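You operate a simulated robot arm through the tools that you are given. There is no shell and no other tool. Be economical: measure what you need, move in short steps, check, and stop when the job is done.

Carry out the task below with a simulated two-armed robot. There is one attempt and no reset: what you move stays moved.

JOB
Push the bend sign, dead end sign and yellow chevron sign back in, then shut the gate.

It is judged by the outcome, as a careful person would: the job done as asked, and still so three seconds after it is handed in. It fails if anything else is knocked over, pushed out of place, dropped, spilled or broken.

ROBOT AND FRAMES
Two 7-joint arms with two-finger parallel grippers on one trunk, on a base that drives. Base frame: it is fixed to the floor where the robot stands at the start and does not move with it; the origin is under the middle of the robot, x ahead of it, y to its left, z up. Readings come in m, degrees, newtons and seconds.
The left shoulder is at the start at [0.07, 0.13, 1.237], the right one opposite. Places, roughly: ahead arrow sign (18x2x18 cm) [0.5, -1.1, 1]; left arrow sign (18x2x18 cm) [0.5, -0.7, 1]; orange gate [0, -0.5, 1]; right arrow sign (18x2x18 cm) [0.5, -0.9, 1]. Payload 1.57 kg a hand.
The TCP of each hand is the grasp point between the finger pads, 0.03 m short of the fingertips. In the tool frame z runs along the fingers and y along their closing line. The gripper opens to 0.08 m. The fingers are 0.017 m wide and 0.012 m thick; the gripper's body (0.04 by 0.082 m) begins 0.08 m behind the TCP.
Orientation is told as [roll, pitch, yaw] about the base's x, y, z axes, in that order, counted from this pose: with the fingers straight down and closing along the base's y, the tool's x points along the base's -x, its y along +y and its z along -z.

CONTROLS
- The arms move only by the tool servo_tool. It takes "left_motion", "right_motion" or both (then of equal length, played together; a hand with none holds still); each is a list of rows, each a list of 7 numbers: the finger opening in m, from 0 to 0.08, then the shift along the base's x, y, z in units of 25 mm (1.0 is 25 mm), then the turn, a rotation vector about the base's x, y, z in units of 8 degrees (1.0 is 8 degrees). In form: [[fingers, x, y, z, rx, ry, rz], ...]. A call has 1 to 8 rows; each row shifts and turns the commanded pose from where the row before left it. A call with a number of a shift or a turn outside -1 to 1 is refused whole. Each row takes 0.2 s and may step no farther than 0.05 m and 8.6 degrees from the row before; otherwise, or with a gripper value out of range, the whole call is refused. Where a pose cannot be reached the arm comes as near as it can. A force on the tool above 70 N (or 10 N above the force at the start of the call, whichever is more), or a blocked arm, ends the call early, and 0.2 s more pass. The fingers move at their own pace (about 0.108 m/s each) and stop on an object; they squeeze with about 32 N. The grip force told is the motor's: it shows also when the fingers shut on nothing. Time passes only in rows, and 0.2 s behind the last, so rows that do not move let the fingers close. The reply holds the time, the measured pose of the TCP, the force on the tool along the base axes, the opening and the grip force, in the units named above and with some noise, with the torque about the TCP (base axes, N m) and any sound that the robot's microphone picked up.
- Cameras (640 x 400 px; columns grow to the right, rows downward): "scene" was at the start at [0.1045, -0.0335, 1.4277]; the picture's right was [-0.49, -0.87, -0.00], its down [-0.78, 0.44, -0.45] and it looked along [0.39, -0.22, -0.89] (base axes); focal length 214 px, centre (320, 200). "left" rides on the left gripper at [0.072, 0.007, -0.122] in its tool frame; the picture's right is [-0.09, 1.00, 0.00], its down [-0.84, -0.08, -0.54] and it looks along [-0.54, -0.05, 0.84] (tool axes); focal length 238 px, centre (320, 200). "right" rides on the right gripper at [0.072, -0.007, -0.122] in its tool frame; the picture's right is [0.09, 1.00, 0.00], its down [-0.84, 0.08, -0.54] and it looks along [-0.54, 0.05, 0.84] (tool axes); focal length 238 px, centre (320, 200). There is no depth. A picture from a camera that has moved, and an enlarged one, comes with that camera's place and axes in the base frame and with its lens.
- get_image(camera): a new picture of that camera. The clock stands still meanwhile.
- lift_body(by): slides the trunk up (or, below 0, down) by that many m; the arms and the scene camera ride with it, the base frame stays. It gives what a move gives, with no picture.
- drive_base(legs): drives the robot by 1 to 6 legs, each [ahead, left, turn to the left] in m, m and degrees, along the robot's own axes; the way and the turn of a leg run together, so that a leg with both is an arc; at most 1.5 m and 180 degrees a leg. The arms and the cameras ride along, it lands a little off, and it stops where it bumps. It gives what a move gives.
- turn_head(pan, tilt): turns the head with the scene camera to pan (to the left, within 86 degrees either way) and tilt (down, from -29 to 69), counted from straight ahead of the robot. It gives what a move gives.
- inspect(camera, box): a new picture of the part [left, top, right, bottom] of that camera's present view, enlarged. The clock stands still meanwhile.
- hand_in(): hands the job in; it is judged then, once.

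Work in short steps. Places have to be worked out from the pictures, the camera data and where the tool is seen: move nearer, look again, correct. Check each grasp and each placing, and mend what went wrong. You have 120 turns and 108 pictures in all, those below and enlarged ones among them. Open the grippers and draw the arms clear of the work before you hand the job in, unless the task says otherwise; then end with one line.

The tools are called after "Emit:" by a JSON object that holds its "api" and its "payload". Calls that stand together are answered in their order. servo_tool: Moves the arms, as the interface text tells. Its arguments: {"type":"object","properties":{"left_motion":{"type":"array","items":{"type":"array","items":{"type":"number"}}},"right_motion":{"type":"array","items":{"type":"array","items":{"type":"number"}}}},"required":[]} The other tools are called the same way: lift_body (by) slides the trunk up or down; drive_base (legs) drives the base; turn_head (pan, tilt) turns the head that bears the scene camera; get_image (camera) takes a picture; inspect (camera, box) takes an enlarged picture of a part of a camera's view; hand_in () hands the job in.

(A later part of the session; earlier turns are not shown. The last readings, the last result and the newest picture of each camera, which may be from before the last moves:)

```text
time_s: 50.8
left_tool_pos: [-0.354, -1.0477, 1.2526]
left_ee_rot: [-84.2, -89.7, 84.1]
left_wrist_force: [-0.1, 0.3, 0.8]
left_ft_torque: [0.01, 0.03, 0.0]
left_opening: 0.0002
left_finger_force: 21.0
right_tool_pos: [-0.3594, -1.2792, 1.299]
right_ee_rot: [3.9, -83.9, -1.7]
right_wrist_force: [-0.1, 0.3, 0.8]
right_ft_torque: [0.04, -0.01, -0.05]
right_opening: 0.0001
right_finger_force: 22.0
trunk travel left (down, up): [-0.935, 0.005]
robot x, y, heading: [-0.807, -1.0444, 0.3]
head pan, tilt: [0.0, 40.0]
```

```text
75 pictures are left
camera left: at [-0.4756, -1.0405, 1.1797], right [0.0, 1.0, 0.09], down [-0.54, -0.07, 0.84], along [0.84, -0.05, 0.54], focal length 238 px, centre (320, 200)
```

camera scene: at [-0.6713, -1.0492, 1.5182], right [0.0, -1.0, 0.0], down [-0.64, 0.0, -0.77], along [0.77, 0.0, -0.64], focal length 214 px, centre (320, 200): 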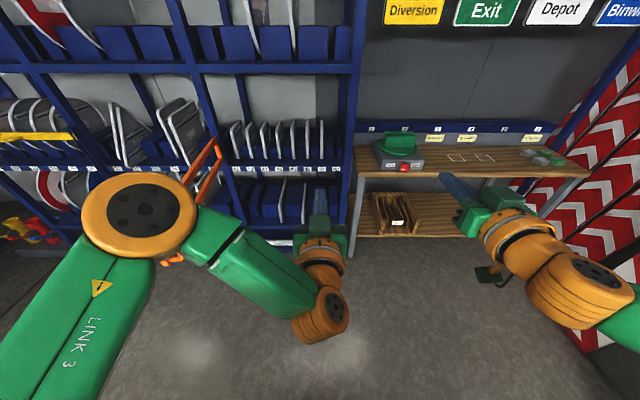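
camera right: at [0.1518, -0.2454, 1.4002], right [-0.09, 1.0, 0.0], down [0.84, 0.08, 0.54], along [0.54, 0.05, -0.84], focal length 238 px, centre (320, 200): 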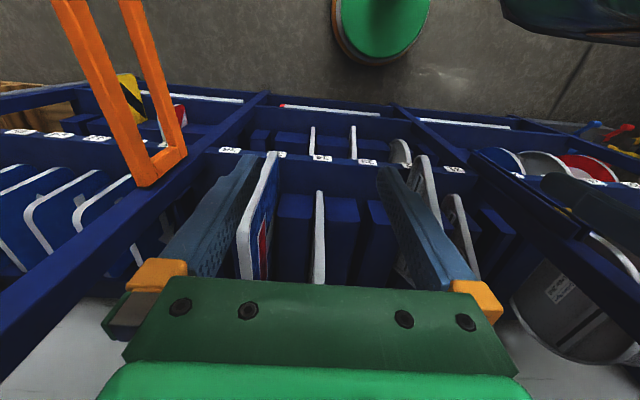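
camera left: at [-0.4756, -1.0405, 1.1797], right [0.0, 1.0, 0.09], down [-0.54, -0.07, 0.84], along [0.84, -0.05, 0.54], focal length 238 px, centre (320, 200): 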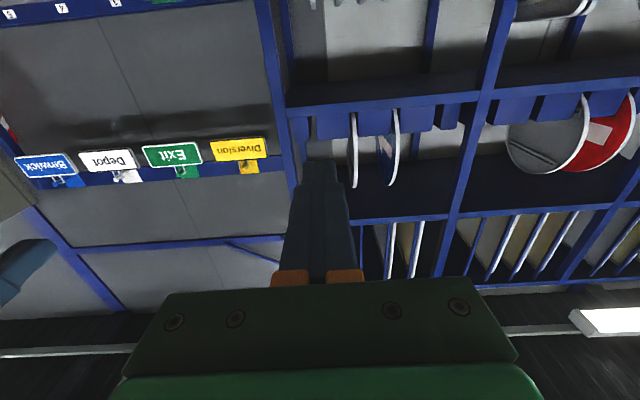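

At 90° the elbows swing far forward, which would foul the rack. A pitch of about 45° is a better compromise; I'll return the hands to that and check the arm shape.

Emit:
{"api": "servo_tool", "payload": {"left_motion": [[0, -0.4, 0, 0, 0, 1, 0], [0, -0.4, 0, 0, 0, 1, 0], [0, -0.4, 0, 0, 0, 1, 0], [0, -0.4, 0, 0, 0, 1, 0], [0, -0.4, 0, 0, 0, 1, 0], [0, 0, 0, 0, 0, 0.6, 0]], "right_motion": [[0, -0.6, 0, -0.2, 0, 1, 0], [0, -0.6, 0, -0.2, 0, 1, 0], [0, -0.6, 0, -0.2, 0, 1, 0], [0, -0.6, 0, -0.2, 0, 1, 0], [0, -0.6, 0, 0, 0, 0.8, 0], [0, 0, 0, 0, 0, 0, 0]]}}

Emit:
{"api": "get_image", "payload": {"camera": "scene"}}

```text
time_s: 52.2
left_tool_pos: [-0.4032, -1.0468, 1.2505]
left_ee_rot: [-0.5, -45.0, 0.4]
left_wrist_force: [0.4, 0.3, 0.6]
left_ft_torque: [0.0, 0.0, 0.0]
left_opening: 0.0
left_finger_force: 21.1
right_tool_pos: [-0.4349, -1.2815, 1.2789]
right_ee_rot: [2.0, -46.5, -0.1]
right_wrist_force: [0.2, 0.3, -0.1]
right_ft_torque: [-0.04, -0.04, -0.01]
right_opening: 0.0
right_finger_force: 21.5
trunk travel left (down, up): [-0.935, 0.005]
robot x, y, heading: [-0.8028, -1.0488, 0.2]
head pan, tilt: [0.0, 40.0]
```

```text
74 pictures are left
camera scene: at [-0.6708, -1.0491, 1.5181], right [0.0, -1.0, 0.0], down [-0.64, 0.0, -0.77], along [0.77, 0.0, -0.64], focal length 214 px, centre (320, 200)
```

scene: 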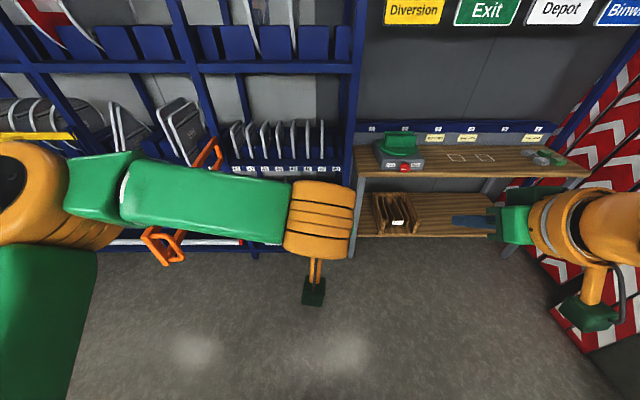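

I'll test extending the left hand forward by 0.1 m (still in free space) to see whether the elbow lags behind.

Emit:
{"api": "servo_tool", "payload": {"left_motion": [[0, 1, 0, -0.5, 0, 0, 0], [0, 1, 0, -0.5, 0, 0, 0], [0, 1, 0, -0.5, 0, 0, 0], [0, 1, 0, -0.5, 0, 0, 0], [0, 1, 0, -0.5, 0, 0, 0]]}}

Emit:
{"api": "turn_head", "payload": {"pan": 25, "tilt": 40}}

Emit:
{"api": "get_image", "payload": {"camera": "scene"}}

```text
time_s: 53.4
left_tool_pos: [-0.2767, -1.048, 1.1891]
left_ee_rot: [-0.4, -45.3, 0.3]
left_wrist_force: [0.5, 0.3, -0.1]
left_ft_torque: [0.01, -0.01, 0.0]
left_opening: 0.0
left_finger_force: 21.2
right_tool_pos: [-0.4325, -1.2802, 1.2775]
right_ee_rot: [2.0, -46.5, -0.1]
right_wrist_force: [0.5, 0.3, 0.3]
right_ft_torque: [0.01, -0.01, 0.03]
right_opening: 0.0001
right_finger_force: 22.4
trunk travel left (down, up): [-0.935, 0.005]
robot x, y, heading: [-0.8024, -1.0483, 0.2]
head pan, tilt: [0.0, 40.0]
```

```text
time_s: 54.2
left_tool_pos: [-0.2787, -1.0471, 1.1904]
left_ee_rot: [-0.4, -45.3, 0.5]
left_wrist_force: [-0.7, 0.0, -0.3]
left_ft_torque: [0.0, 0.02, -0.04]
left_opening: 0.0
left_finger_force: 21.0
right_tool_pos: [-0.4341, -1.2796, 1.2784]
right_ee_rot: [2.0, -46.6, -0.1]
right_wrist_force: [0.5, 0.5, -0.1]
right_ft_torque: [0.0, 0.02, -0.04]
right_opening: 0.0
right_finger_force: 20.6
trunk travel left (down, up): [-0.935, 0.005]
robot x, y, heading: [-0.806, -1.0504, 0.3]
head pan, tilt: [25.0, 40.0]
```

```text
73 pictures are left
camera scene: at [-0.6793, -1.0133, 1.5182], right [0.42, -0.91, 0.0], down [-0.58, -0.27, -0.77], along [0.69, 0.33, -0.64], focal length 214 px, centre (320, 200)
```

scene: 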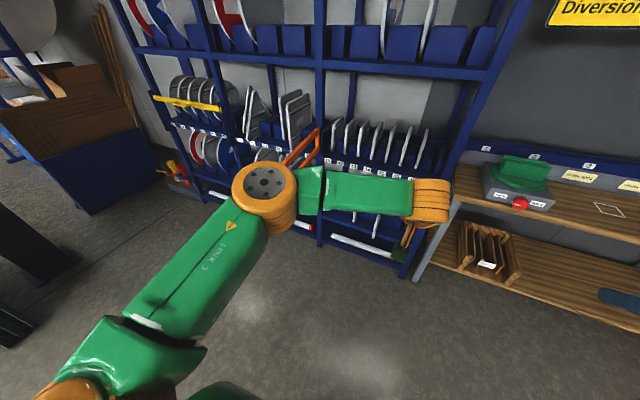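

Extended to 0.53 m ahead, the elbow lags behind the fingertips. I'll back up a little to clear the gate tip, extend a bit more, and lower the trunk to view the lower shelf.

Emit:
{"api": "drive_base", "payload": {"legs": [[-0.12, 0, 0]]}}

Emit:
{"api": "servo_tool", "payload": {"left_motion": [[0, 1, 0, -0.5, 0, 0, 0], [0, 1, 0, -0.5, 0, 0, 0], [0, 0.6, 0, -0.5, 0, 0, 0]]}}

Emit:
{"api": "lift_body", "payload": {"by": -0.6}}

Emit:
{"api": "turn_head", "payload": {"pan": 5, "tilt": 15}}

Emit:
{"api": "get_image", "payload": {"camera": "scene"}}

```text
time_s: 55.5
left_tool_pos: [-0.393, -1.0479, 1.1882]
left_ee_rot: [-0.4, -44.9, 0.4]
left_wrist_force: [0.4, 1.6, 0.1]
left_ft_torque: [0.01, 0.04, -0.03]
left_opening: 0.0
left_finger_force: 21.4
right_tool_pos: [-0.5486, -1.2816, 1.2768]
right_ee_rot: [2.0, -46.3, -0.1]
right_wrist_force: [0.2, 0.3, 0.0]
right_ft_torque: [0.03, 0.0, -0.04]
right_opening: 0.0001
right_finger_force: 21.5
trunk travel left (down, up): [-0.935, 0.005]
robot x, y, heading: [-0.9278, -1.0467, 0.1]
head pan, tilt: [25.0, 40.0]
```

```text
time_s: 56.3
left_tool_pos: [-0.3335, -1.049, 1.1526]
left_ee_rot: [-0.5, -45.3, 0.3]
left_wrist_force: [0.6, 0.1, 0.5]
left_ft_torque: [-0.02, -0.02, -0.02]
left_opening: 0.0
left_finger_force: 21.5
right_tool_pos: [-0.5544, -1.2812, 1.2792]
right_ee_rot: [2.0, -46.6, -0.2]
right_wrist_force: [0.7, 0.9, -0.2]
right_ft_torque: [0.03, -0.01, 0.01]
right_opening: 0.0001
right_finger_force: 21.1
trunk travel left (down, up): [-0.935, 0.005]
robot x, y, heading: [-0.9288, -1.0464, 0.2]
head pan, tilt: [25.0, 40.0]
```

```text
refused: -0.6 is not a number from -0.4 to 0.4
```

```text
time_s: 57.2
left_tool_pos: [-0.335, -1.0465, 1.1531]
left_ee_rot: [-0.3, -45.2, 0.3]
left_wrist_force: [-0.5, 0.9, -0.6]
left_ft_torque: [0.02, 0.0, 0.02]
left_opening: 0.0001
left_finger_force: 21.0
right_tool_pos: [-0.5555, -1.2814, 1.2798]
right_ee_rot: [2.0, -46.6, -0.2]
right_wrist_force: [-0.2, 0.0, 0.0]
right_ft_torque: [0.01, 0.01, 0.03]
right_opening: 0.0
right_finger_force: 21.6
trunk travel left (down, up): [-0.935, 0.005]
robot x, y, heading: [-0.9286, -1.0485, -0.2]
head pan, tilt: [5.0, 15.0]
```

```text
72 pictures are left
camera scene: at [-0.7842, -1.0413, 1.5577], right [0.09, -1.0, 0.0], down [-0.26, -0.02, -0.97], along [0.96, 0.09, -0.26], focal length 214 px, centre (320, 200)
```

scene: 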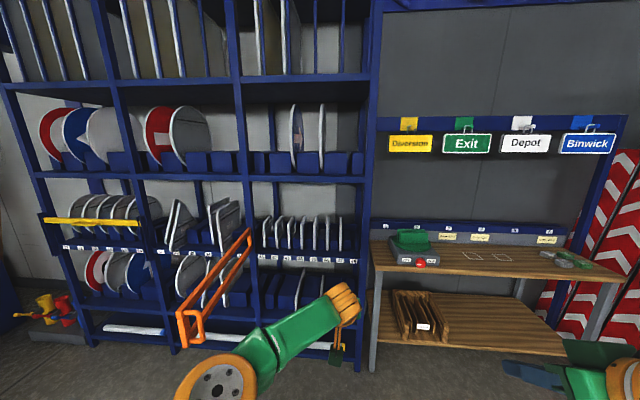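

A good overview. I'll lower the trunk in two steps of 0.3 m.

Emit:
{"api": "lift_body", "payload": {"by": -0.3}}

Emit:
{"api": "lift_body", "payload": {"by": -0.3}}

Emit:
{"api": "turn_head", "payload": {"pan": -8, "tilt": 25}}

Emit:
{"api": "get_image", "payload": {"camera": "scene"}}

```text
time_s: 60.2
left_tool_pos: [-0.3338, -1.0474, 0.8517]
left_ee_rot: [-0.4, -45.2, 0.4]
left_wrist_force: [0.0, -1.1, 0.4]
left_ft_torque: [0.01, -0.01, 0.01]
left_opening: 0.0
left_finger_force: 21.6
right_tool_pos: [-0.5556, -1.2808, 0.9793]
right_ee_rot: [2.0, -46.5, -0.2]
right_wrist_force: [0.8, 0.8, -0.8]
right_ft_torque: [-0.01, 0.01, -0.01]
right_opening: 0.0001
right_finger_force: 20.8
trunk travel left (down, up): [-0.635, 0.305]
robot x, y, heading: [-0.9249, -1.0467, 0.2]
head pan, tilt: [5.0, 15.0]
```

```text
time_s: 63.2
left_tool_pos: [-0.3336, -1.0469, 0.553]
left_ee_rot: [-0.4, -45.2, 0.3]
left_wrist_force: [0.0, 0.1, 0.5]
left_ft_torque: [0.0, -0.01, -0.01]
left_opening: 0.0002
left_finger_force: 21.6
right_tool_pos: [-0.5556, -1.2807, 0.6777]
right_ee_rot: [2.0, -46.6, -0.2]
right_wrist_force: [0.3, -0.8, -0.3]
right_ft_torque: [0.0, -0.01, 0.03]
right_opening: 0.0001
right_finger_force: 21.0
trunk travel left (down, up): [-0.335, 0.605]
robot x, y, heading: [-0.931, -1.0462, 0.5]
head pan, tilt: [5.0, 15.0]
```

```text
time_s: 63.9
left_tool_pos: [-0.3346, -1.0484, 0.5529]
left_ee_rot: [-0.3, -45.1, 0.4]
left_wrist_force: [-0.3, 1.1, 0.0]
left_ft_torque: [-0.04, 0.0, 0.0]
left_opening: 0.0
left_finger_force: 21.4
right_tool_pos: [-0.5553, -1.2811, 0.6786]
right_ee_rot: [2.0, -46.6, -0.2]
right_wrist_force: [-1.0, 0.1, -0.5]
right_ft_torque: [0.01, -0.02, -0.02]
right_opening: 0.0
right_finger_force: 21.7
trunk travel left (down, up): [-0.335, 0.605]
robot x, y, heading: [-0.9289, -1.0487, 0.1]
head pan, tilt: [-8.0, 25.0]
```

```text
71 pictures are left
camera scene: at [-0.7854, -1.0622, 0.9415], right [-0.14, -0.99, 0.0], down [-0.42, 0.06, -0.91], along [0.9, -0.12, -0.42], focal length 214 px, centre (320, 200)
```

scene: 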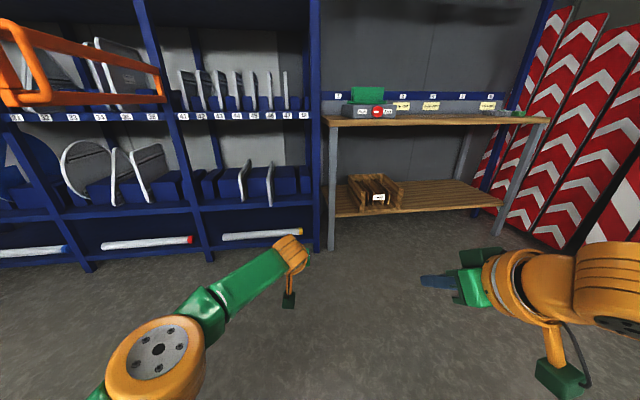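

The lower right shelf is visible now. I'll zoom in on it.

Emit:
{"api": "inspect", "payload": {"camera": "scene", "box": [170, 130, 330, 250]}}

```text
3.33 times, centred on (250, 190) of scene
camera zoom: at [-0.7854, -1.0622, 0.9415], right [-0.14, -0.99, 0.0], down [-0.42, 0.06, -0.91], along [0.9, -0.12, -0.42], focal length 715 px, centre (553, 233)
```

zoom: 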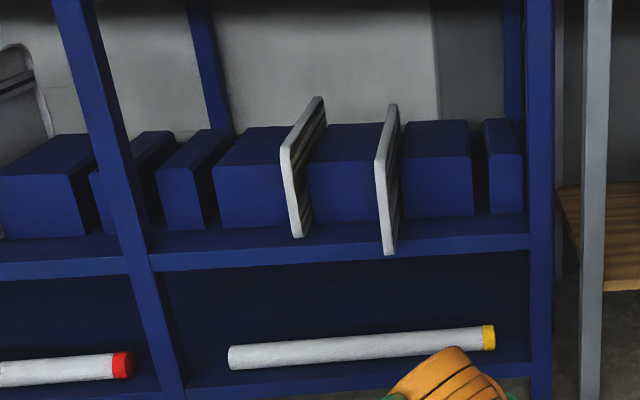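

The chevron's front edge is at x≈0.29–0.34, y≈−0.94, and its seated neighbour about 0.09 m deeper. I'll line the left hand up with y≈−0.94 and drive up close.

Emit:
{"api": "drive_base", "payload": {"legs": [[0, 0.105, 0], [0.4, 0, 0]]}}

Emit:
{"api": "turn_head", "payload": {"pan": 5, "tilt": 20}}

Emit:
{"api": "get_image", "payload": {"camera": "scene"}}

Emit:
{"api": "get_image", "payload": {"camera": "left"}}

```text
time_s: 67.2
left_tool_pos: [0.0658, -0.9413, 0.5515]
left_ee_rot: [-0.3, -45.2, 0.5]
left_wrist_force: [0.1, 0.4, 0.2]
left_ft_torque: [0.01, 0.03, 0.01]
left_opening: 0.0
left_finger_force: 21.2
right_tool_pos: [-0.1542, -1.1748, 0.6774]
right_ee_rot: [2.0, -46.6, -0.1]
right_wrist_force: [0.4, 0.3, -0.2]
right_ft_torque: [-0.04, -0.02, -0.01]
right_opening: 0.0
right_finger_force: 21.5
trunk travel left (down, up): [-0.335, 0.605]
robot x, y, heading: [-0.5249, -0.943, 0.2]
head pan, tilt: [-8.0, 25.0]
```

```text
time_s: 68.0
left_tool_pos: [0.0667, -0.9412, 0.5527]
left_ee_rot: [-0.3, -45.2, 0.5]
left_wrist_force: [0.0, 0.2, 0.2]
left_ft_torque: [0.05, 0.01, 0.04]
left_opening: 0.0
left_finger_force: 21.3
right_tool_pos: [-0.1531, -1.1749, 0.6793]
right_ee_rot: [2.0, -46.6, 0.0]
right_wrist_force: [0.0, 0.2, 0.8]
right_ft_torque: [-0.01, -0.04, 0.01]
right_opening: 0.0
right_finger_force: 21.4
trunk travel left (down, up): [-0.335, 0.605]
robot x, y, heading: [-0.5277, -0.942, 0.0]
head pan, tilt: [5.0, 20.0]
```

```text
69 pictures are left
camera scene: at [-0.3834, -0.9358, 0.9495], right [0.09, -1.0, 0.0], down [-0.34, -0.03, -0.94], along [0.94, 0.09, -0.34], focal length 214 px, centre (320, 200)
```

scene: 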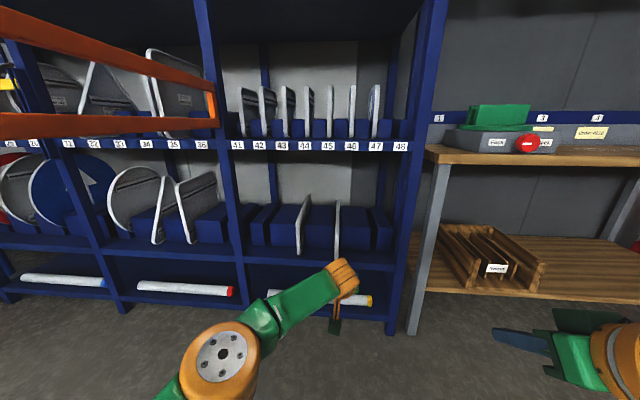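

```text
68 pictures are left
camera left: at [-0.0705, -0.935, 0.5873], right [0.06, 1.0, 0.06], down [0.21, -0.07, 0.98], along [0.98, -0.05, -0.21], focal length 238 px, centre (320, 200)
```

left: 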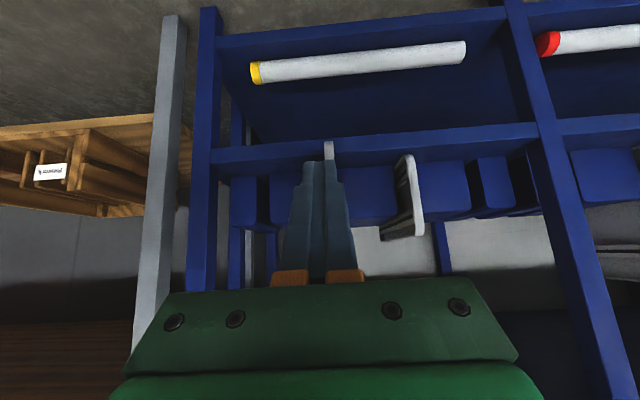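

The fingertips are aligned with the chevron's edge (y≈−0.94). I'll drive 0.15 m closer, then push with servo steps watching the force.

Emit:
{"api": "drive_base", "payload": {"legs": [[0.14, 0, 0]]}}

Emit:
{"api": "get_image", "payload": {"camera": "left"}}

Emit:
{"api": "get_image", "payload": {"camera": "scene"}}

```text
time_s: 69.3
left_tool_pos: [0.2057, -0.9413, 0.5525]
left_ee_rot: [-0.3, -45.1, 0.4]
left_wrist_force: [0.5, 0.0, -0.1]
left_ft_torque: [-0.01, -0.01, -0.04]
left_opening: 0.0001
left_finger_force: 21.7
right_tool_pos: [-0.0157, -1.1744, 0.6777]
right_ee_rot: [2.1, -46.6, -0.2]
right_wrist_force: [0.6, -0.6, -1.0]
right_ft_torque: [0.0, 0.01, 0.01]
right_opening: 0.0003
right_finger_force: 21.1
trunk travel left (down, up): [-0.335, 0.605]
robot x, y, heading: [-0.3857, -0.9433, 0.4]
head pan, tilt: [5.0, 20.0]
```

```text
67 pictures are left
camera left: at [0.0686, -0.935, 0.5871], right [0.06, 1.0, 0.06], down [0.21, -0.07, 0.98], along [0.98, -0.05, -0.21], focal length 238 px, centre (320, 200)
```

left: 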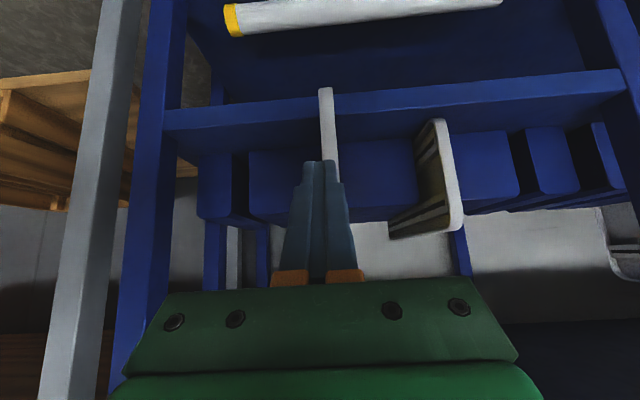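

```text
66 pictures are left
camera scene: at [-0.2441, -0.9354, 0.9495], right [0.09, -1.0, 0.0], down [-0.34, -0.03, -0.94], along [0.94, 0.08, -0.34], focal length 214 px, centre (320, 200)
```

scene: 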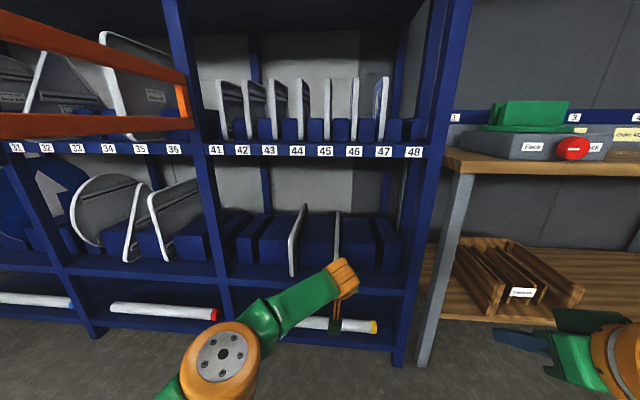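

The chevron's front is at x≈0.305 and the neighbour's at ≈0.405. I'll advance the left hand to contact.

Emit:
{"api": "servo_tool", "payload": {"left_motion": [[0, 1, 0.1, 0, 0, 0, 0], [0, 1, 0.1, 0, 0, 0, 0], [0, 0.5, 0, 0, 0, 0, 0], [0, 0.4, 0, 0, 0, 0, 0]]}}

Emit:
{"api": "get_image", "payload": {"camera": "left"}}

```text
time_s: 70.3
left_tool_pos: [0.2176, -0.927, 0.5493]
left_ee_rot: [-0.5, -45.3, 0.4]
left_wrist_force: [0.6, 0.8, 1.0]
left_ft_torque: [0.01, 0.0, 0.02]
left_opening: 0.0
left_finger_force: 21.1
left hand out of reach, approached as far as the arm can: row 1, 2, 3, 4
right_tool_pos: [-0.0155, -1.1751, 0.6781]
right_ee_rot: [2.1, -46.6, -0.2]
right_wrist_force: [-0.6, 0.2, -0.5]
right_ft_torque: [-0.01, 0.0, -0.02]
right_opening: 0.0
right_finger_force: 20.8
trunk travel left (down, up): [-0.335, 0.605]
robot x, y, heading: [-0.3905, -0.9429, 0.3]
head pan, tilt: [5.0, 20.0]
```

```text
65 pictures are left
camera left: at [0.0821, -0.9212, 0.5843], right [0.06, 1.0, 0.06], down [0.21, -0.07, 0.98], along [0.98, -0.05, -0.21], focal length 238 px, centre (320, 200)
```

left: 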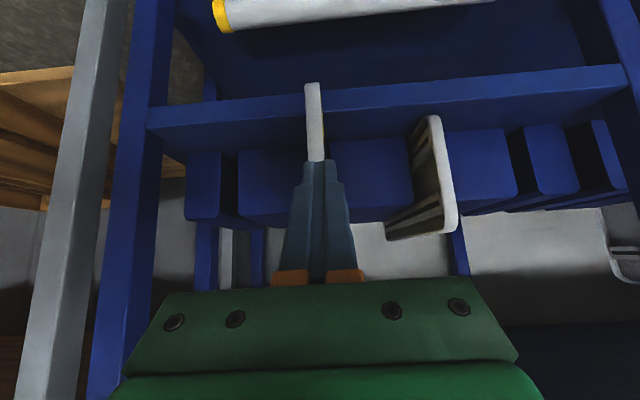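

The arm is at its reach limit, but the elbow is well back, so the base can do the pushing. I'll pull in slightly, recentre y, and drive forward in small steps.

Emit:
{"api": "servo_tool", "payload": {"left_motion": [[0, -0.8, -0.45, 0, 0, 0, 0], [0, 0, 0, 0, 0, 0, 0]]}}

Emit:
{"api": "drive_base", "payload": {"legs": [[0.06, 0, 0]]}}

Emit:
{"api": "get_image", "payload": {"camera": "left"}}

```text
time_s: 70.9
left_tool_pos: [0.1996, -0.9392, 0.5487]
left_ee_rot: [-0.5, -45.2, 0.5]
left_wrist_force: [0.1, -0.1, -0.6]
left_ft_torque: [0.01, -0.04, -0.03]
left_opening: 0.0
left_finger_force: 20.9
right_tool_pos: [-0.0153, -1.1745, 0.6775]
right_ee_rot: [1.9, -46.7, -0.2]
right_wrist_force: [0.0, 1.2, -0.2]
right_ft_torque: [-0.01, -0.01, 0.03]
right_opening: 0.0
right_finger_force: 21.6
trunk travel left (down, up): [-0.335, 0.605]
robot x, y, heading: [-0.3889, -0.9415, 0.2]
head pan, tilt: [5.0, 20.0]
```

```text
time_s: 71.8
left_tool_pos: [0.259, -0.9396, 0.5495]
left_ee_rot: [-0.4, -45.1, 0.4]
left_wrist_force: [0.1, -0.2, 0.7]
left_ft_torque: [-0.02, -0.03, -0.01]
left_opening: 0.0
left_finger_force: 21.0
right_tool_pos: [0.0439, -1.1741, 0.6786]
right_ee_rot: [1.9, -46.5, -0.2]
right_wrist_force: [1.0, -0.6, 0.0]
right_ft_torque: [-0.01, -0.01, -0.04]
right_opening: 0.0003
right_finger_force: 21.4
trunk travel left (down, up): [-0.335, 0.605]
robot x, y, heading: [-0.3252, -0.9455, 0.4]
head pan, tilt: [5.0, 20.0]
```

```text
64 pictures are left
camera left: at [0.1227, -0.9328, 0.5844], right [0.06, 1.0, 0.06], down [0.21, -0.07, 0.98], along [0.98, -0.05, -0.21], focal length 238 px, centre (320, 200)
```

left: 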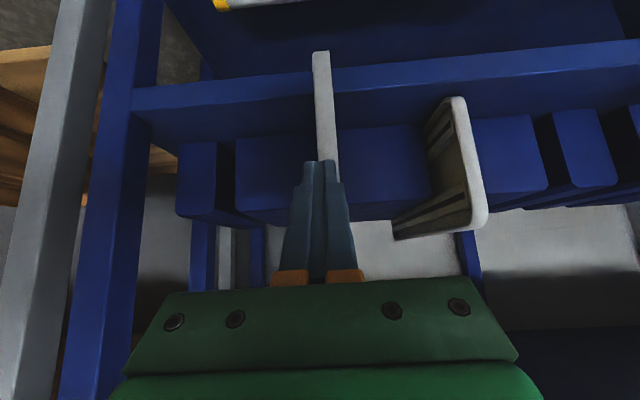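

Close to contact. I'll continue in small drives.

Emit:
{"api": "drive_base", "payload": {"legs": [[0.04, 0, 0]]}}

Emit:
{"api": "drive_base", "payload": {"legs": [[0.03, 0, 0]]}}

Emit:
{"api": "get_image", "payload": {"camera": "left"}}

```text
time_s: 72.7
left_tool_pos: [0.2996, -0.9386, 0.549]
left_ee_rot: [-0.4, -45.1, 0.4]
left_wrist_force: [0.7, -0.4, 0.1]
left_ft_torque: [0.03, 0.0, 0.04]
left_opening: 0.0002
left_finger_force: 21.2
right_tool_pos: [0.0837, -1.1755, 0.6784]
right_ee_rot: [2.0, -46.6, -0.2]
right_wrist_force: [0.8, -0.2, -0.5]
right_ft_torque: [0.03, 0.0, 0.0]
right_opening: 0.0
right_finger_force: 20.7
trunk travel left (down, up): [-0.335, 0.605]
robot x, y, heading: [-0.2886, -0.9415, 0.2]
head pan, tilt: [5.0, 20.0]
```

```text
time_s: 73.6
left_tool_pos: [0.3288, -0.9376, 0.5492]
left_ee_rot: [-0.4, -45.0, 0.4]
left_wrist_force: [0.5, -0.4, -0.3]
left_ft_torque: [0.01, 0.01, -0.01]
left_opening: 0.0
left_finger_force: 21.5
right_tool_pos: [0.115, -1.1745, 0.6789]
right_ee_rot: [2.0, -46.6, -0.2]
right_wrist_force: [0.2, -0.6, 0.1]
right_ft_torque: [0.0, 0.0, -0.01]
right_opening: 0.0002
right_finger_force: 21.0
trunk travel left (down, up): [-0.335, 0.605]
robot x, y, heading: [-0.2553, -0.9391, 0.3]
head pan, tilt: [5.0, 20.0]
```

```text
63 pictures are left
camera left: at [0.1929, -0.9324, 0.5844], right [0.06, 1.0, 0.06], down [0.21, -0.07, 0.98], along [0.98, -0.05, -0.21], focal length 238 px, centre (320, 200)
```

left: 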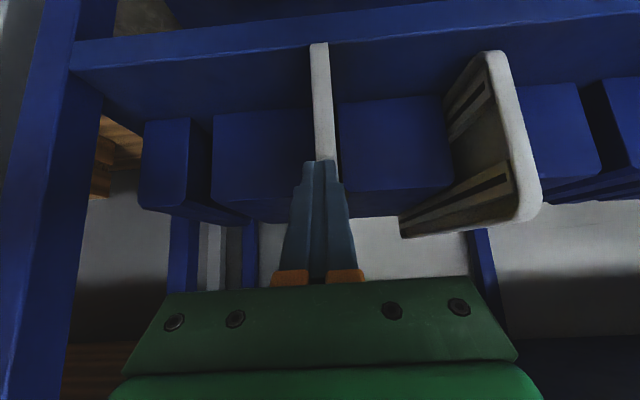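

The chevron is now sliding in with the tip (front ≈0.36; neighbour ≈0.395). Another 0.03 m.

Emit:
{"api": "drive_base", "payload": {"legs": [[0.03, 0, 0]]}}

Emit:
{"api": "get_image", "payload": {"camera": "left"}}

Emit:
{"api": "get_image", "payload": {"camera": "scene"}}

```text
time_s: 74.4
left_tool_pos: [0.3588, -0.9377, 0.5488]
left_ee_rot: [-0.5, -45.1, 0.4]
left_wrist_force: [0.5, 0.3, 0.0]
left_ft_torque: [0.0, -0.02, 0.0]
left_opening: 0.0001
left_finger_force: 21.6
right_tool_pos: [0.1452, -1.1741, 0.6781]
right_ee_rot: [1.9, -46.5, -0.2]
right_wrist_force: [0.2, -0.2, -0.4]
right_ft_torque: [0.01, 0.02, 0.0]
right_opening: 0.0003
right_finger_force: 21.7
trunk travel left (down, up): [-0.335, 0.605]
robot x, y, heading: [-0.225, -0.9414, -0.0]
head pan, tilt: [5.0, 20.0]
```

```text
62 pictures are left
camera left: at [0.2232, -0.9322, 0.5844], right [0.06, 1.0, 0.06], down [0.21, -0.07, 0.98], along [0.98, -0.05, -0.21], focal length 238 px, centre (320, 200)
```

left: 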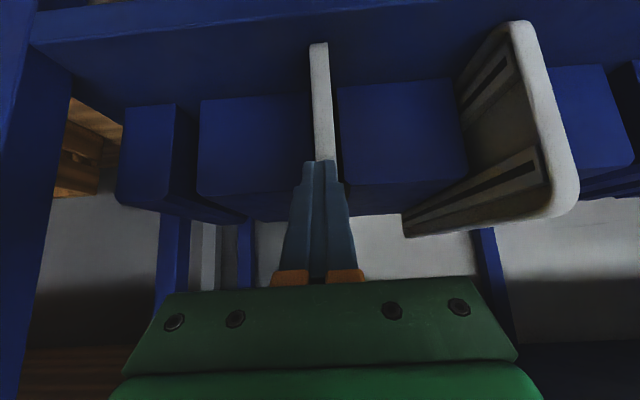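

```text
61 pictures are left
camera scene: at [-0.0836, -0.935, 0.9495], right [0.09, -1.0, 0.0], down [-0.34, -0.03, -0.94], along [0.94, 0.08, -0.34], focal length 214 px, centre (320, 200)
```

scene: 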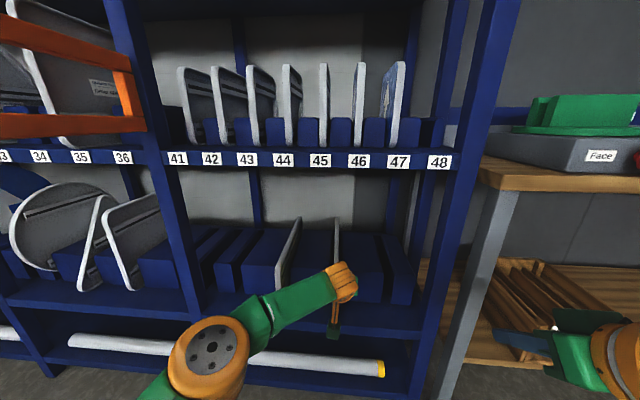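

The chevron front now matches its neighbour (≈0.39 both). I'll nudge 6 mm more by servo to feel for a stop.

Emit:
{"api": "servo_tool", "payload": {"left_motion": [[0, 0.13, 0, 0, 0, 0, 0], [0, 0.13, 0, 0, 0, 0, 0]]}}

```text
time_s: 75.0
left_tool_pos: [0.3672, -0.9381, 0.55]
left_ee_rot: [-0.3, -45.3, 0.5]
left_wrist_force: [-3.0, 0.6, 0.4]
left_ft_torque: [0.0, 0.05, 0.0]
left_opening: 0.0002
left_finger_force: 21.1
right_tool_pos: [0.144, -1.1751, 0.6779]
right_ee_rot: [2.0, -46.6, -0.2]
right_wrist_force: [0.1, -0.9, 0.3]
right_ft_torque: [-0.02, -0.02, -0.01]
right_opening: 0.0
right_finger_force: 21.1
trunk travel left (down, up): [-0.335, 0.605]
robot x, y, heading: [-0.2285, -0.9394, 0.1]
head pan, tilt: [5.0, 20.0]
```

Only 3 N of friction. Probe a few mm more.

Emit:
{"api": "servo_tool", "payload": {"left_motion": [[0, 0.12, 0, 0, 0, 0, 0], [0, 0.12, 0, 0, 0, 0, 0]]}}

Emit:
{"api": "get_image", "payload": {"camera": "left"}}

```text
time_s: 75.6
left_tool_pos: [0.3707, -0.9382, 0.5495]
left_ee_rot: [-0.5, -45.3, 0.4]
left_wrist_force: [-1.7, -0.4, 0.3]
left_ft_torque: [-0.01, 0.0, -0.03]
left_opening: 0.0
left_finger_force: 21.6
right_tool_pos: [0.1442, -1.1745, 0.6786]
right_ee_rot: [2.0, -46.7, -0.2]
right_wrist_force: [-0.1, 0.5, 0.3]
right_ft_torque: [-0.01, 0.0, -0.01]
right_opening: 0.0001
right_finger_force: 20.8
trunk travel left (down, up): [-0.335, 0.605]
robot x, y, heading: [-0.2236, -0.9405, 0.1]
head pan, tilt: [5.0, 20.0]
```

```text
60 pictures are left
camera left: at [0.2348, -0.932, 0.5848], right [0.06, 1.0, 0.06], down [0.21, -0.07, 0.98], along [0.98, -0.05, -0.21], focal length 238 px, centre (320, 200)
```

left: 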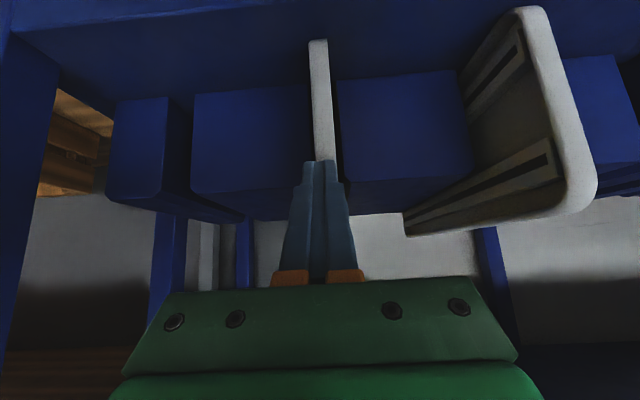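

The chevron is flush with, or a few mm deeper than, its neighbour. I'll back straight out and check from a distance.

Emit:
{"api": "drive_base", "payload": {"legs": [[-0.5, 0, 0]]}}

Emit:
{"api": "inspect", "payload": {"camera": "scene", "box": [100, 110, 420, 290]}}

```text
time_s: 78.5
left_tool_pos: [-0.1276, -0.9383, 0.5504]
left_ee_rot: [-0.4, -45.2, 0.6]
left_wrist_force: [-0.1, 0.2, 0.5]
left_ft_torque: [0.01, 0.01, -0.02]
left_opening: 0.0001
left_finger_force: 20.9
right_tool_pos: [-0.3539, -1.1761, 0.6784]
right_ee_rot: [2.0, -46.5, -0.2]
right_wrist_force: [0.1, -0.2, 0.1]
right_ft_torque: [-0.01, 0.02, -0.02]
right_opening: 0.0
right_finger_force: 21.6
trunk travel left (down, up): [-0.335, 0.605]
robot x, y, heading: [-0.7265, -0.9446, 0.1]
head pan, tilt: [5.0, 20.0]
```

```text
2.00 times, centred on (260, 200) of scene
camera zoom: at [-0.5837, -0.9367, 0.9496], right [0.09, -1.0, 0.0], down [-0.34, -0.03, -0.94], along [0.94, 0.09, -0.34], focal length 429 px, centre (440, 200)
```

zoom: 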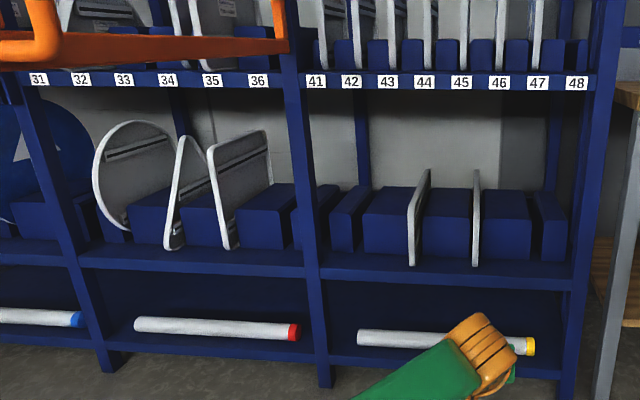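

Chevron done: flush with its neighbour. Now for the middle bay: I'll back off, raise the trunk, and bring the left hand in a bit before going round the gate tip.

Emit:
{"api": "drive_base", "payload": {"legs": [[-0.22, 0, 0]]}}

Emit:
{"api": "lift_body", "payload": {"by": 0.3}}

Emit:
{"api": "lift_body", "payload": {"by": 0.3}}

Emit:
{"api": "servo_tool", "payload": {"left_motion": [[0, -0.8, 0, -0.8, 0, 0, 0], [0, -0.8, 0, -0.8, 0, 0, 0], [0, -0.8, 0, -0.8, 0, 0, 0], [0, -0.5, 0, -0.8, 0, 0, 0]]}}

Emit:
{"api": "drive_base", "payload": {"legs": [[0, 0.93, 0]]}}

Emit:
{"api": "turn_head", "payload": {"pan": -12, "tilt": 25}}

Emit:
{"api": "get_image", "payload": {"camera": "scene"}}

```text
time_s: 80.2
left_tool_pos: [-0.3473, -0.9398, 0.5514]
left_ee_rot: [-0.4, -45.2, 0.7]
left_wrist_force: [-1.0, 0.6, -0.2]
left_ft_torque: [-0.02, 0.01, -0.02]
left_opening: 0.0
left_finger_force: 21.1
right_tool_pos: [-0.5736, -1.1764, 0.6796]
right_ee_rot: [2.0, -46.7, 0.0]
right_wrist_force: [0.0, 1.0, -0.5]
right_ft_torque: [0.02, -0.01, 0.01]
right_opening: 0.0
right_finger_force: 21.4
trunk travel left (down, up): [-0.335, 0.605]
robot x, y, heading: [-0.9415, -0.9433, 0.5]
head pan, tilt: [5.0, 20.0]
```

```text
time_s: 83.2
left_tool_pos: [-0.3471, -0.9393, 0.8507]
left_ee_rot: [-0.3, -45.2, 0.7]
left_wrist_force: [-0.2, -0.1, -0.6]
left_ft_torque: [0.01, 0.01, 0.01]
left_opening: 0.0001
left_finger_force: 21.3
right_tool_pos: [-0.5738, -1.1757, 0.9794]
right_ee_rot: [2.1, -46.6, 0.0]
right_wrist_force: [-0.9, -0.1, -0.7]
right_ft_torque: [0.01, -0.02, 0.01]
right_opening: 0.0
right_finger_force: 22.1
trunk travel left (down, up): [-0.635, 0.305]
robot x, y, heading: [-0.9453, -0.9436, 0.7]
head pan, tilt: [5.0, 20.0]
```

```text
time_s: 86.2
left_tool_pos: [-0.346, -0.9392, 1.1496]
left_ee_rot: [-0.4, -45.2, 0.6]
left_wrist_force: [-0.3, -0.9, -0.3]
left_ft_torque: [-0.01, 0.0, 0.0]
left_opening: 0.0
left_finger_force: 21.5
right_tool_pos: [-0.5733, -1.1758, 1.2788]
right_ee_rot: [2.0, -46.6, 0.0]
right_wrist_force: [-0.3, 0.5, -0.5]
right_ft_torque: [0.03, 0.01, 0.0]
right_opening: 0.0
right_finger_force: 21.2
trunk travel left (down, up): [-0.935, 0.005]
robot x, y, heading: [-0.944, -0.9429, 0.3]
head pan, tilt: [5.0, 20.0]
```

```text
time_s: 87.2
left_tool_pos: [-0.4195, -0.9405, 1.0692]
left_ee_rot: [-0.4, -45.2, 0.7]
left_wrist_force: [-0.7, 0.2, 0.0]
left_ft_torque: [0.04, -0.01, 0.01]
left_opening: 0.0
left_finger_force: 21.4
right_tool_pos: [-0.5742, -1.1767, 1.2788]
right_ee_rot: [2.1, -46.6, -0.1]
right_wrist_force: [-0.3, 0.1, 0.7]
right_ft_torque: [-0.02, 0.01, 0.0]
right_opening: 0.0001
right_finger_force: 21.1
trunk travel left (down, up): [-0.935, 0.005]
robot x, y, heading: [-0.9452, -0.9456, 0.4]
head pan, tilt: [5.0, 20.0]
```

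```text
time_s: 92.1
left_tool_pos: [-0.4322, -0.0055, 1.0708]
left_ee_rot: [-0.3, -45.2, 1.1]
left_wrist_force: [-0.3, 0.4, 0.0]
left_ft_torque: [0.0, 0.01, 0.0]
left_opening: 0.0
left_finger_force: 21.2
right_tool_pos: [-0.5824, -0.2458, 1.2784]
right_ee_rot: [2.1, -46.7, 0.5]
right_wrist_force: [-0.1, -0.6, -0.3]
right_ft_torque: [0.02, 0.02, 0.02]
right_opening: 0.0
right_finger_force: 20.8
trunk travel left (down, up): [-0.935, 0.005]
robot x, y, heading: [-0.9586, -0.0149, 1.2]
head pan, tilt: [5.0, 20.0]
```

```text
time_s: 92.9
left_tool_pos: [-0.4311, -0.0053, 1.0692]
left_ee_rot: [-0.5, -45.2, 1.3]
left_wrist_force: [-0.6, -0.7, 0.0]
left_ft_torque: [0.0, 0.0, -0.04]
left_opening: 0.0
left_finger_force: 21.2
right_tool_pos: [-0.584, -0.2438, 1.2782]
right_ee_rot: [2.1, -46.6, 0.7]
right_wrist_force: [0.4, -0.6, -0.2]
right_ft_torque: [0.01, -0.02, 0.02]
right_opening: 0.0
right_finger_force: 21.1
trunk travel left (down, up): [-0.935, 0.005]
robot x, y, heading: [-0.9613, -0.0163, 1.1]
head pan, tilt: [-12.0, 25.0]
```

```text
58 pictures are left
camera scene: at [-0.8173, -0.0354, 1.5415], right [-0.19, -0.98, 0.0], down [-0.41, 0.08, -0.91], along [0.89, -0.17, -0.42], focal length 214 px, centre (320, 200)
```

scene: 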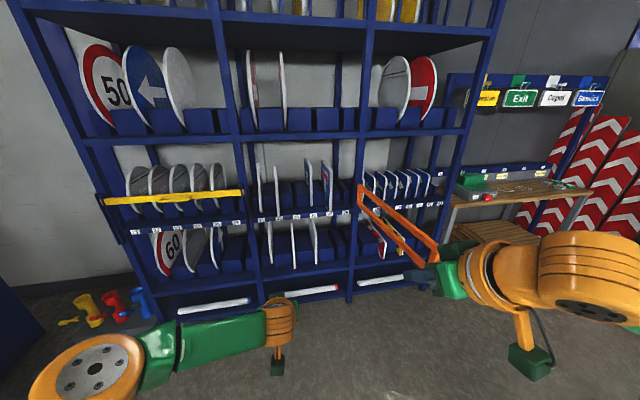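

The right elbow is at z≈1.28, well above the gate (top 1.08). I'll straighten heading and drive ahead toward the bend sign at y≈−0.01.

Emit:
{"api": "drive_base", "payload": {"legs": [[0, 0, -1.1], [0.55, 0, 0]]}}

Emit:
{"api": "get_image", "payload": {"camera": "left"}}

Emit:
{"api": "get_image", "payload": {"camera": "scene"}}

```text
time_s: 96.4
left_tool_pos: [0.1236, -0.018, 1.0708]
left_ee_rot: [-0.4, -45.3, 0.1]
left_wrist_force: [-0.3, 0.1, 0.0]
left_ft_torque: [-0.01, -0.01, 0.02]
left_opening: 0.0
left_finger_force: 21.1
right_tool_pos: [-0.0328, -0.2548, 1.2797]
right_ee_rot: [2.0, -46.7, -0.6]
right_wrist_force: [-0.3, 0.3, 0.6]
right_ft_torque: [-0.02, -0.04, 0.03]
right_opening: 0.0001
right_finger_force: 21.2
trunk travel left (down, up): [-0.935, 0.005]
robot x, y, heading: [-0.4013, -0.0197, -0.3]
head pan, tilt: [-12.0, 25.0]
```

```text
57 pictures are left
camera left: at [-0.0127, -0.011, 1.1052], right [0.07, 1.0, 0.06], down [0.2, -0.07, 0.98], along [0.98, -0.06, -0.21], focal length 238 px, centre (320, 200)
```

left: 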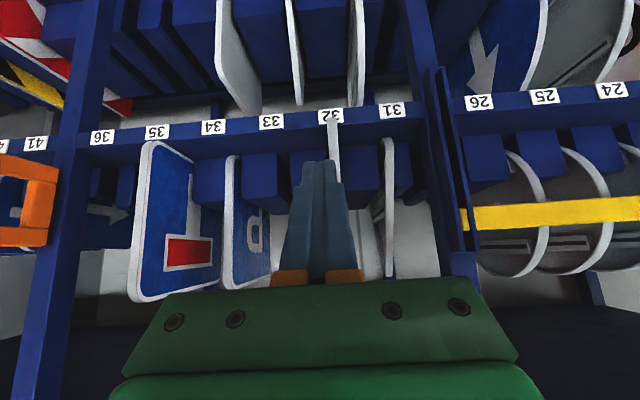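

```text
56 pictures are left
camera scene: at [-0.263, -0.0398, 1.5417], right [-0.21, -0.98, 0.0], down [-0.41, 0.09, -0.91], along [0.89, -0.19, -0.42], focal length 214 px, centre (320, 200)
```

scene: 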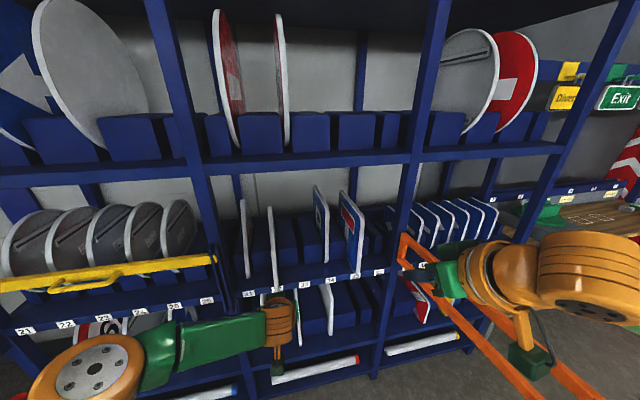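

The left camera shows clearly: bend corner ≈(0.32–0.36, −0.003), seated triangle 31 ≈0.43; dead end ≈(0.366,−0.336), P ≈0.455. I'll lower the left hand to push low near the corner and centre it in y.

Emit:
{"api": "servo_tool", "payload": {"left_motion": [[0, 0, 0.3, -0.9, 0, 0, 0], [0, 0, 0.3, -0.9, 0, 0, 0], [0, 0, 0, -0.9, 0, 0, 0], [0, 0, 0, -0.9, 0, 0, 0], [0, 0, 0, -0.9, 0, 0, 0]]}}

Emit:
{"api": "drive_base", "payload": {"legs": [[0.12, 0, 0]]}}

Emit:
{"api": "get_image", "payload": {"camera": "left"}}

```text
time_s: 97.6
left_tool_pos: [0.1252, -0.0018, 0.9569]
left_ee_rot: [-0.4, -45.1, 0.1]
left_wrist_force: [-0.9, -0.4, -0.8]
left_ft_torque: [0.01, 0.01, 0.01]
left_opening: 0.0
left_finger_force: 21.4
right_tool_pos: [-0.031, -0.2535, 1.2792]
right_ee_rot: [2.0, -46.7, -0.6]
right_wrist_force: [0.7, -0.4, 0.2]
right_ft_torque: [0.01, -0.01, -0.01]
right_opening: 0.0
right_finger_force: 21.3
trunk travel left (down, up): [-0.935, 0.005]
robot x, y, heading: [-0.4015, -0.0208, -0.0]
head pan, tilt: [-12.0, 25.0]
```

```text
time_s: 98.9
left_tool_pos: [0.2408, -0.0044, 0.9601]
left_ee_rot: [-0.4, -45.4, 0.0]
left_wrist_force: [-0.7, 0.2, 0.1]
left_ft_torque: [-0.02, -0.04, 0.03]
left_opening: 0.0
left_finger_force: 21.3
right_tool_pos: [0.0828, -0.2547, 1.2802]
right_ee_rot: [2.0, -46.8, -0.7]
right_wrist_force: [-0.6, -0.7, 0.0]
right_ft_torque: [-0.01, -0.03, 0.01]
right_opening: 0.0
right_finger_force: 21.5
trunk travel left (down, up): [-0.935, 0.005]
robot x, y, heading: [-0.2838, -0.0184, -0.3]
head pan, tilt: [-12.0, 25.0]
```

```text
55 pictures are left
camera left: at [0.1043, 0.0026, 0.9937], right [0.07, 1.0, 0.06], down [0.2, -0.07, 0.98], along [0.98, -0.06, -0.21], focal length 238 px, centre (320, 200)
```

left: 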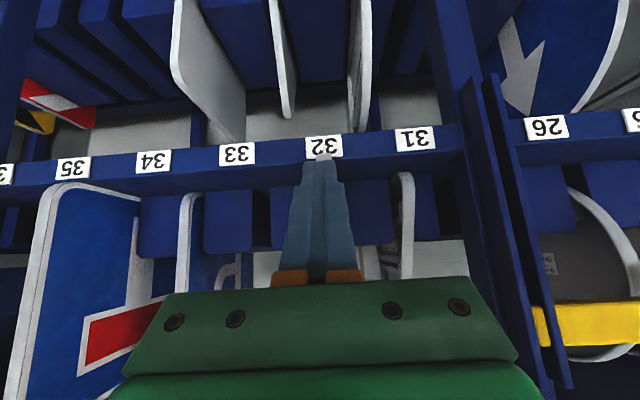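

The tip is right in front of the bend sign's corner (≈0.32). I'll drive forward in steps; the target front is ≈0.42, like slot 31.

Emit:
{"api": "drive_base", "payload": {"legs": [[0.06, 0, 0]]}}

Emit:
{"api": "drive_base", "payload": {"legs": [[0.03, 0, 0]]}}

Emit:
{"api": "get_image", "payload": {"camera": "left"}}

```text
time_s: 99.8
left_tool_pos: [0.2997, -0.0043, 0.9609]
left_ee_rot: [-0.5, -45.5, 0.0]
left_wrist_force: [-0.5, -0.9, 0.0]
left_ft_torque: [0.01, -0.02, 0.0]
left_opening: 0.0
left_finger_force: 21.9
right_tool_pos: [0.1418, -0.2549, 1.2812]
right_ee_rot: [2.1, -46.9, -0.5]
right_wrist_force: [-1.4, -0.6, 0.5]
right_ft_torque: [0.01, -0.01, -0.04]
right_opening: 0.0
right_finger_force: 21.7
trunk travel left (down, up): [-0.935, 0.005]
robot x, y, heading: [-0.2218, -0.0172, -0.4]
head pan, tilt: [-12.0, 25.0]
```

```text
time_s: 100.7
left_tool_pos: [0.3321, -0.0042, 0.9589]
left_ee_rot: [-0.4, -45.3, 0.0]
left_wrist_force: [-2.0, 0.2, -0.3]
left_ft_torque: [-0.01, -0.02, 0.0]
left_opening: 0.0
left_finger_force: 21.3
right_tool_pos: [0.1745, -0.2548, 1.2797]
right_ee_rot: [1.9, -46.7, -0.6]
right_wrist_force: [0.5, 0.8, -0.2]
right_ft_torque: [0.01, -0.04, 0.02]
right_opening: 0.0001
right_finger_force: 21.0
trunk travel left (down, up): [-0.935, 0.005]
robot x, y, heading: [-0.1906, -0.0205, -0.1]
head pan, tilt: [-12.0, 25.0]
```

```text
54 pictures are left
camera left: at [0.1956, 0.0026, 0.993], right [0.07, 1.0, 0.06], down [0.2, -0.07, 0.98], along [0.98, -0.06, -0.21], focal length 238 px, centre (320, 200)
```

left: 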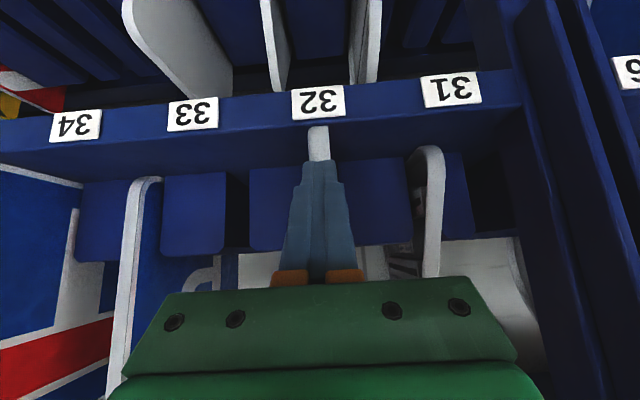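

The bend sign is moving (front ≈0.365; slot 31's ≈0.42). About 0.055 m to go.

Emit:
{"api": "drive_base", "payload": {"legs": [[0.03, 0, 0]]}}

Emit:
{"api": "drive_base", "payload": {"legs": [[0.02, 0, 0]]}}

Emit:
{"api": "get_image", "payload": {"camera": "left"}}

Emit:
{"api": "get_image", "payload": {"camera": "scene"}}

```text
time_s: 101.5
left_tool_pos: [0.3623, -0.0057, 0.9561]
left_ee_rot: [-0.4, -45.4, 0.0]
left_wrist_force: [0.1, -0.2, 0.1]
left_ft_torque: [-0.03, -0.01, -0.02]
left_opening: 0.0002
left_finger_force: 20.7
right_tool_pos: [0.2052, -0.2552, 1.279]
right_ee_rot: [2.0, -46.6, -0.6]
right_wrist_force: [0.7, 0.3, 1.3]
right_ft_torque: [0.0, -0.01, 0.0]
right_opening: 0.0
right_finger_force: 21.1
trunk travel left (down, up): [-0.935, 0.005]
robot x, y, heading: [-0.1582, -0.0201, -0.4]
head pan, tilt: [-12.0, 25.0]
```

```text
time_s: 102.3
left_tool_pos: [0.3842, -0.0035, 0.9572]
left_ee_rot: [-0.5, -45.2, 0.0]
left_wrist_force: [0.3, 0.0, 0.3]
left_ft_torque: [0.0, -0.01, -0.03]
left_opening: 0.0001
left_finger_force: 21.4
right_tool_pos: [0.2273, -0.2554, 1.2782]
right_ee_rot: [1.9, -46.8, -0.6]
right_wrist_force: [-0.6, -0.1, 0.3]
right_ft_torque: [-0.01, 0.0, -0.02]
right_opening: 0.0
right_finger_force: 21.4
trunk travel left (down, up): [-0.935, 0.005]
robot x, y, heading: [-0.1426, -0.019, -0.1]
head pan, tilt: [-12.0, 25.0]
```

```text
53 pictures are left
camera left: at [0.2467, 0.0025, 0.9921], right [0.07, 1.0, 0.06], down [0.21, -0.07, 0.98], along [0.98, -0.06, -0.21], focal length 238 px, centre (320, 200)
```

left: 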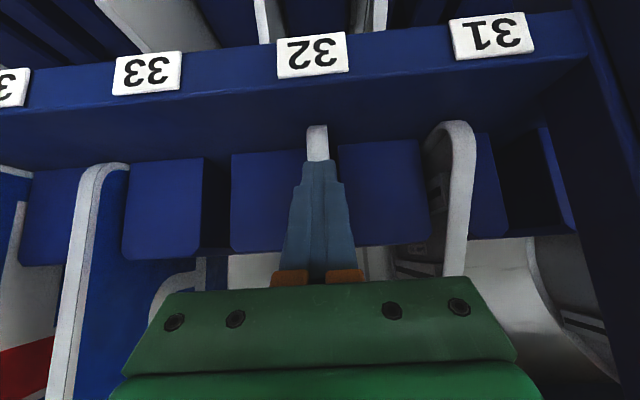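

```text
52 pictures are left
camera scene: at [-0.0032, -0.0411, 1.5416], right [-0.21, -0.98, 0.0], down [-0.41, 0.09, -0.91], along [0.89, -0.19, -0.42], focal length 214 px, centre (320, 200)
```

scene: 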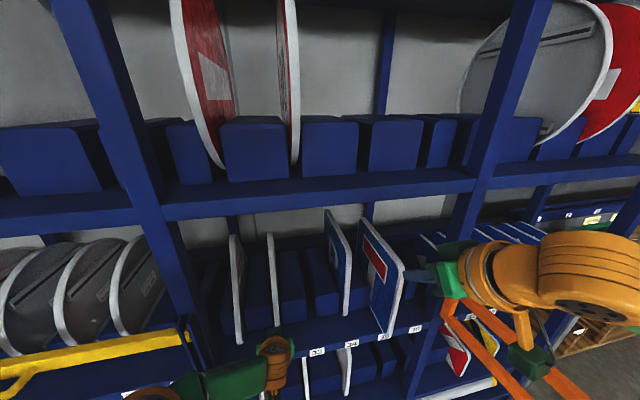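

About 15 mm remaining for the bend sign.

Emit:
{"api": "drive_base", "payload": {"legs": [[0.015, 0, 0]]}}

Emit:
{"api": "get_image", "payload": {"camera": "left"}}

```text
time_s: 103.1
left_tool_pos: [0.3994, -0.0049, 0.956]
left_ee_rot: [-0.4, -45.2, 0.1]
left_wrist_force: [0.5, 0.3, 0.5]
left_ft_torque: [-0.01, -0.02, 0.01]
left_opening: 0.0
left_finger_force: 21.6
right_tool_pos: [0.2438, -0.2548, 1.2778]
right_ee_rot: [2.0, -46.6, -0.6]
right_wrist_force: [0.2, -0.3, 0.3]
right_ft_torque: [-0.02, -0.03, 0.0]
right_opening: 0.0002
right_finger_force: 21.2
trunk travel left (down, up): [-0.935, 0.005]
robot x, y, heading: [-0.1285, -0.019, -0.1]
head pan, tilt: [-12.0, 25.0]
```

```text
51 pictures are left
camera left: at [0.2626, 0.0025, 0.9917], right [0.07, 1.0, 0.06], down [0.21, -0.07, 0.98], along [0.98, -0.06, -0.21], focal length 238 px, centre (320, 200)
```

left: 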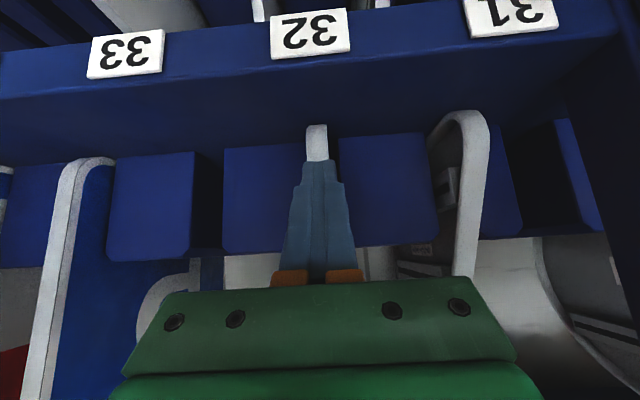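

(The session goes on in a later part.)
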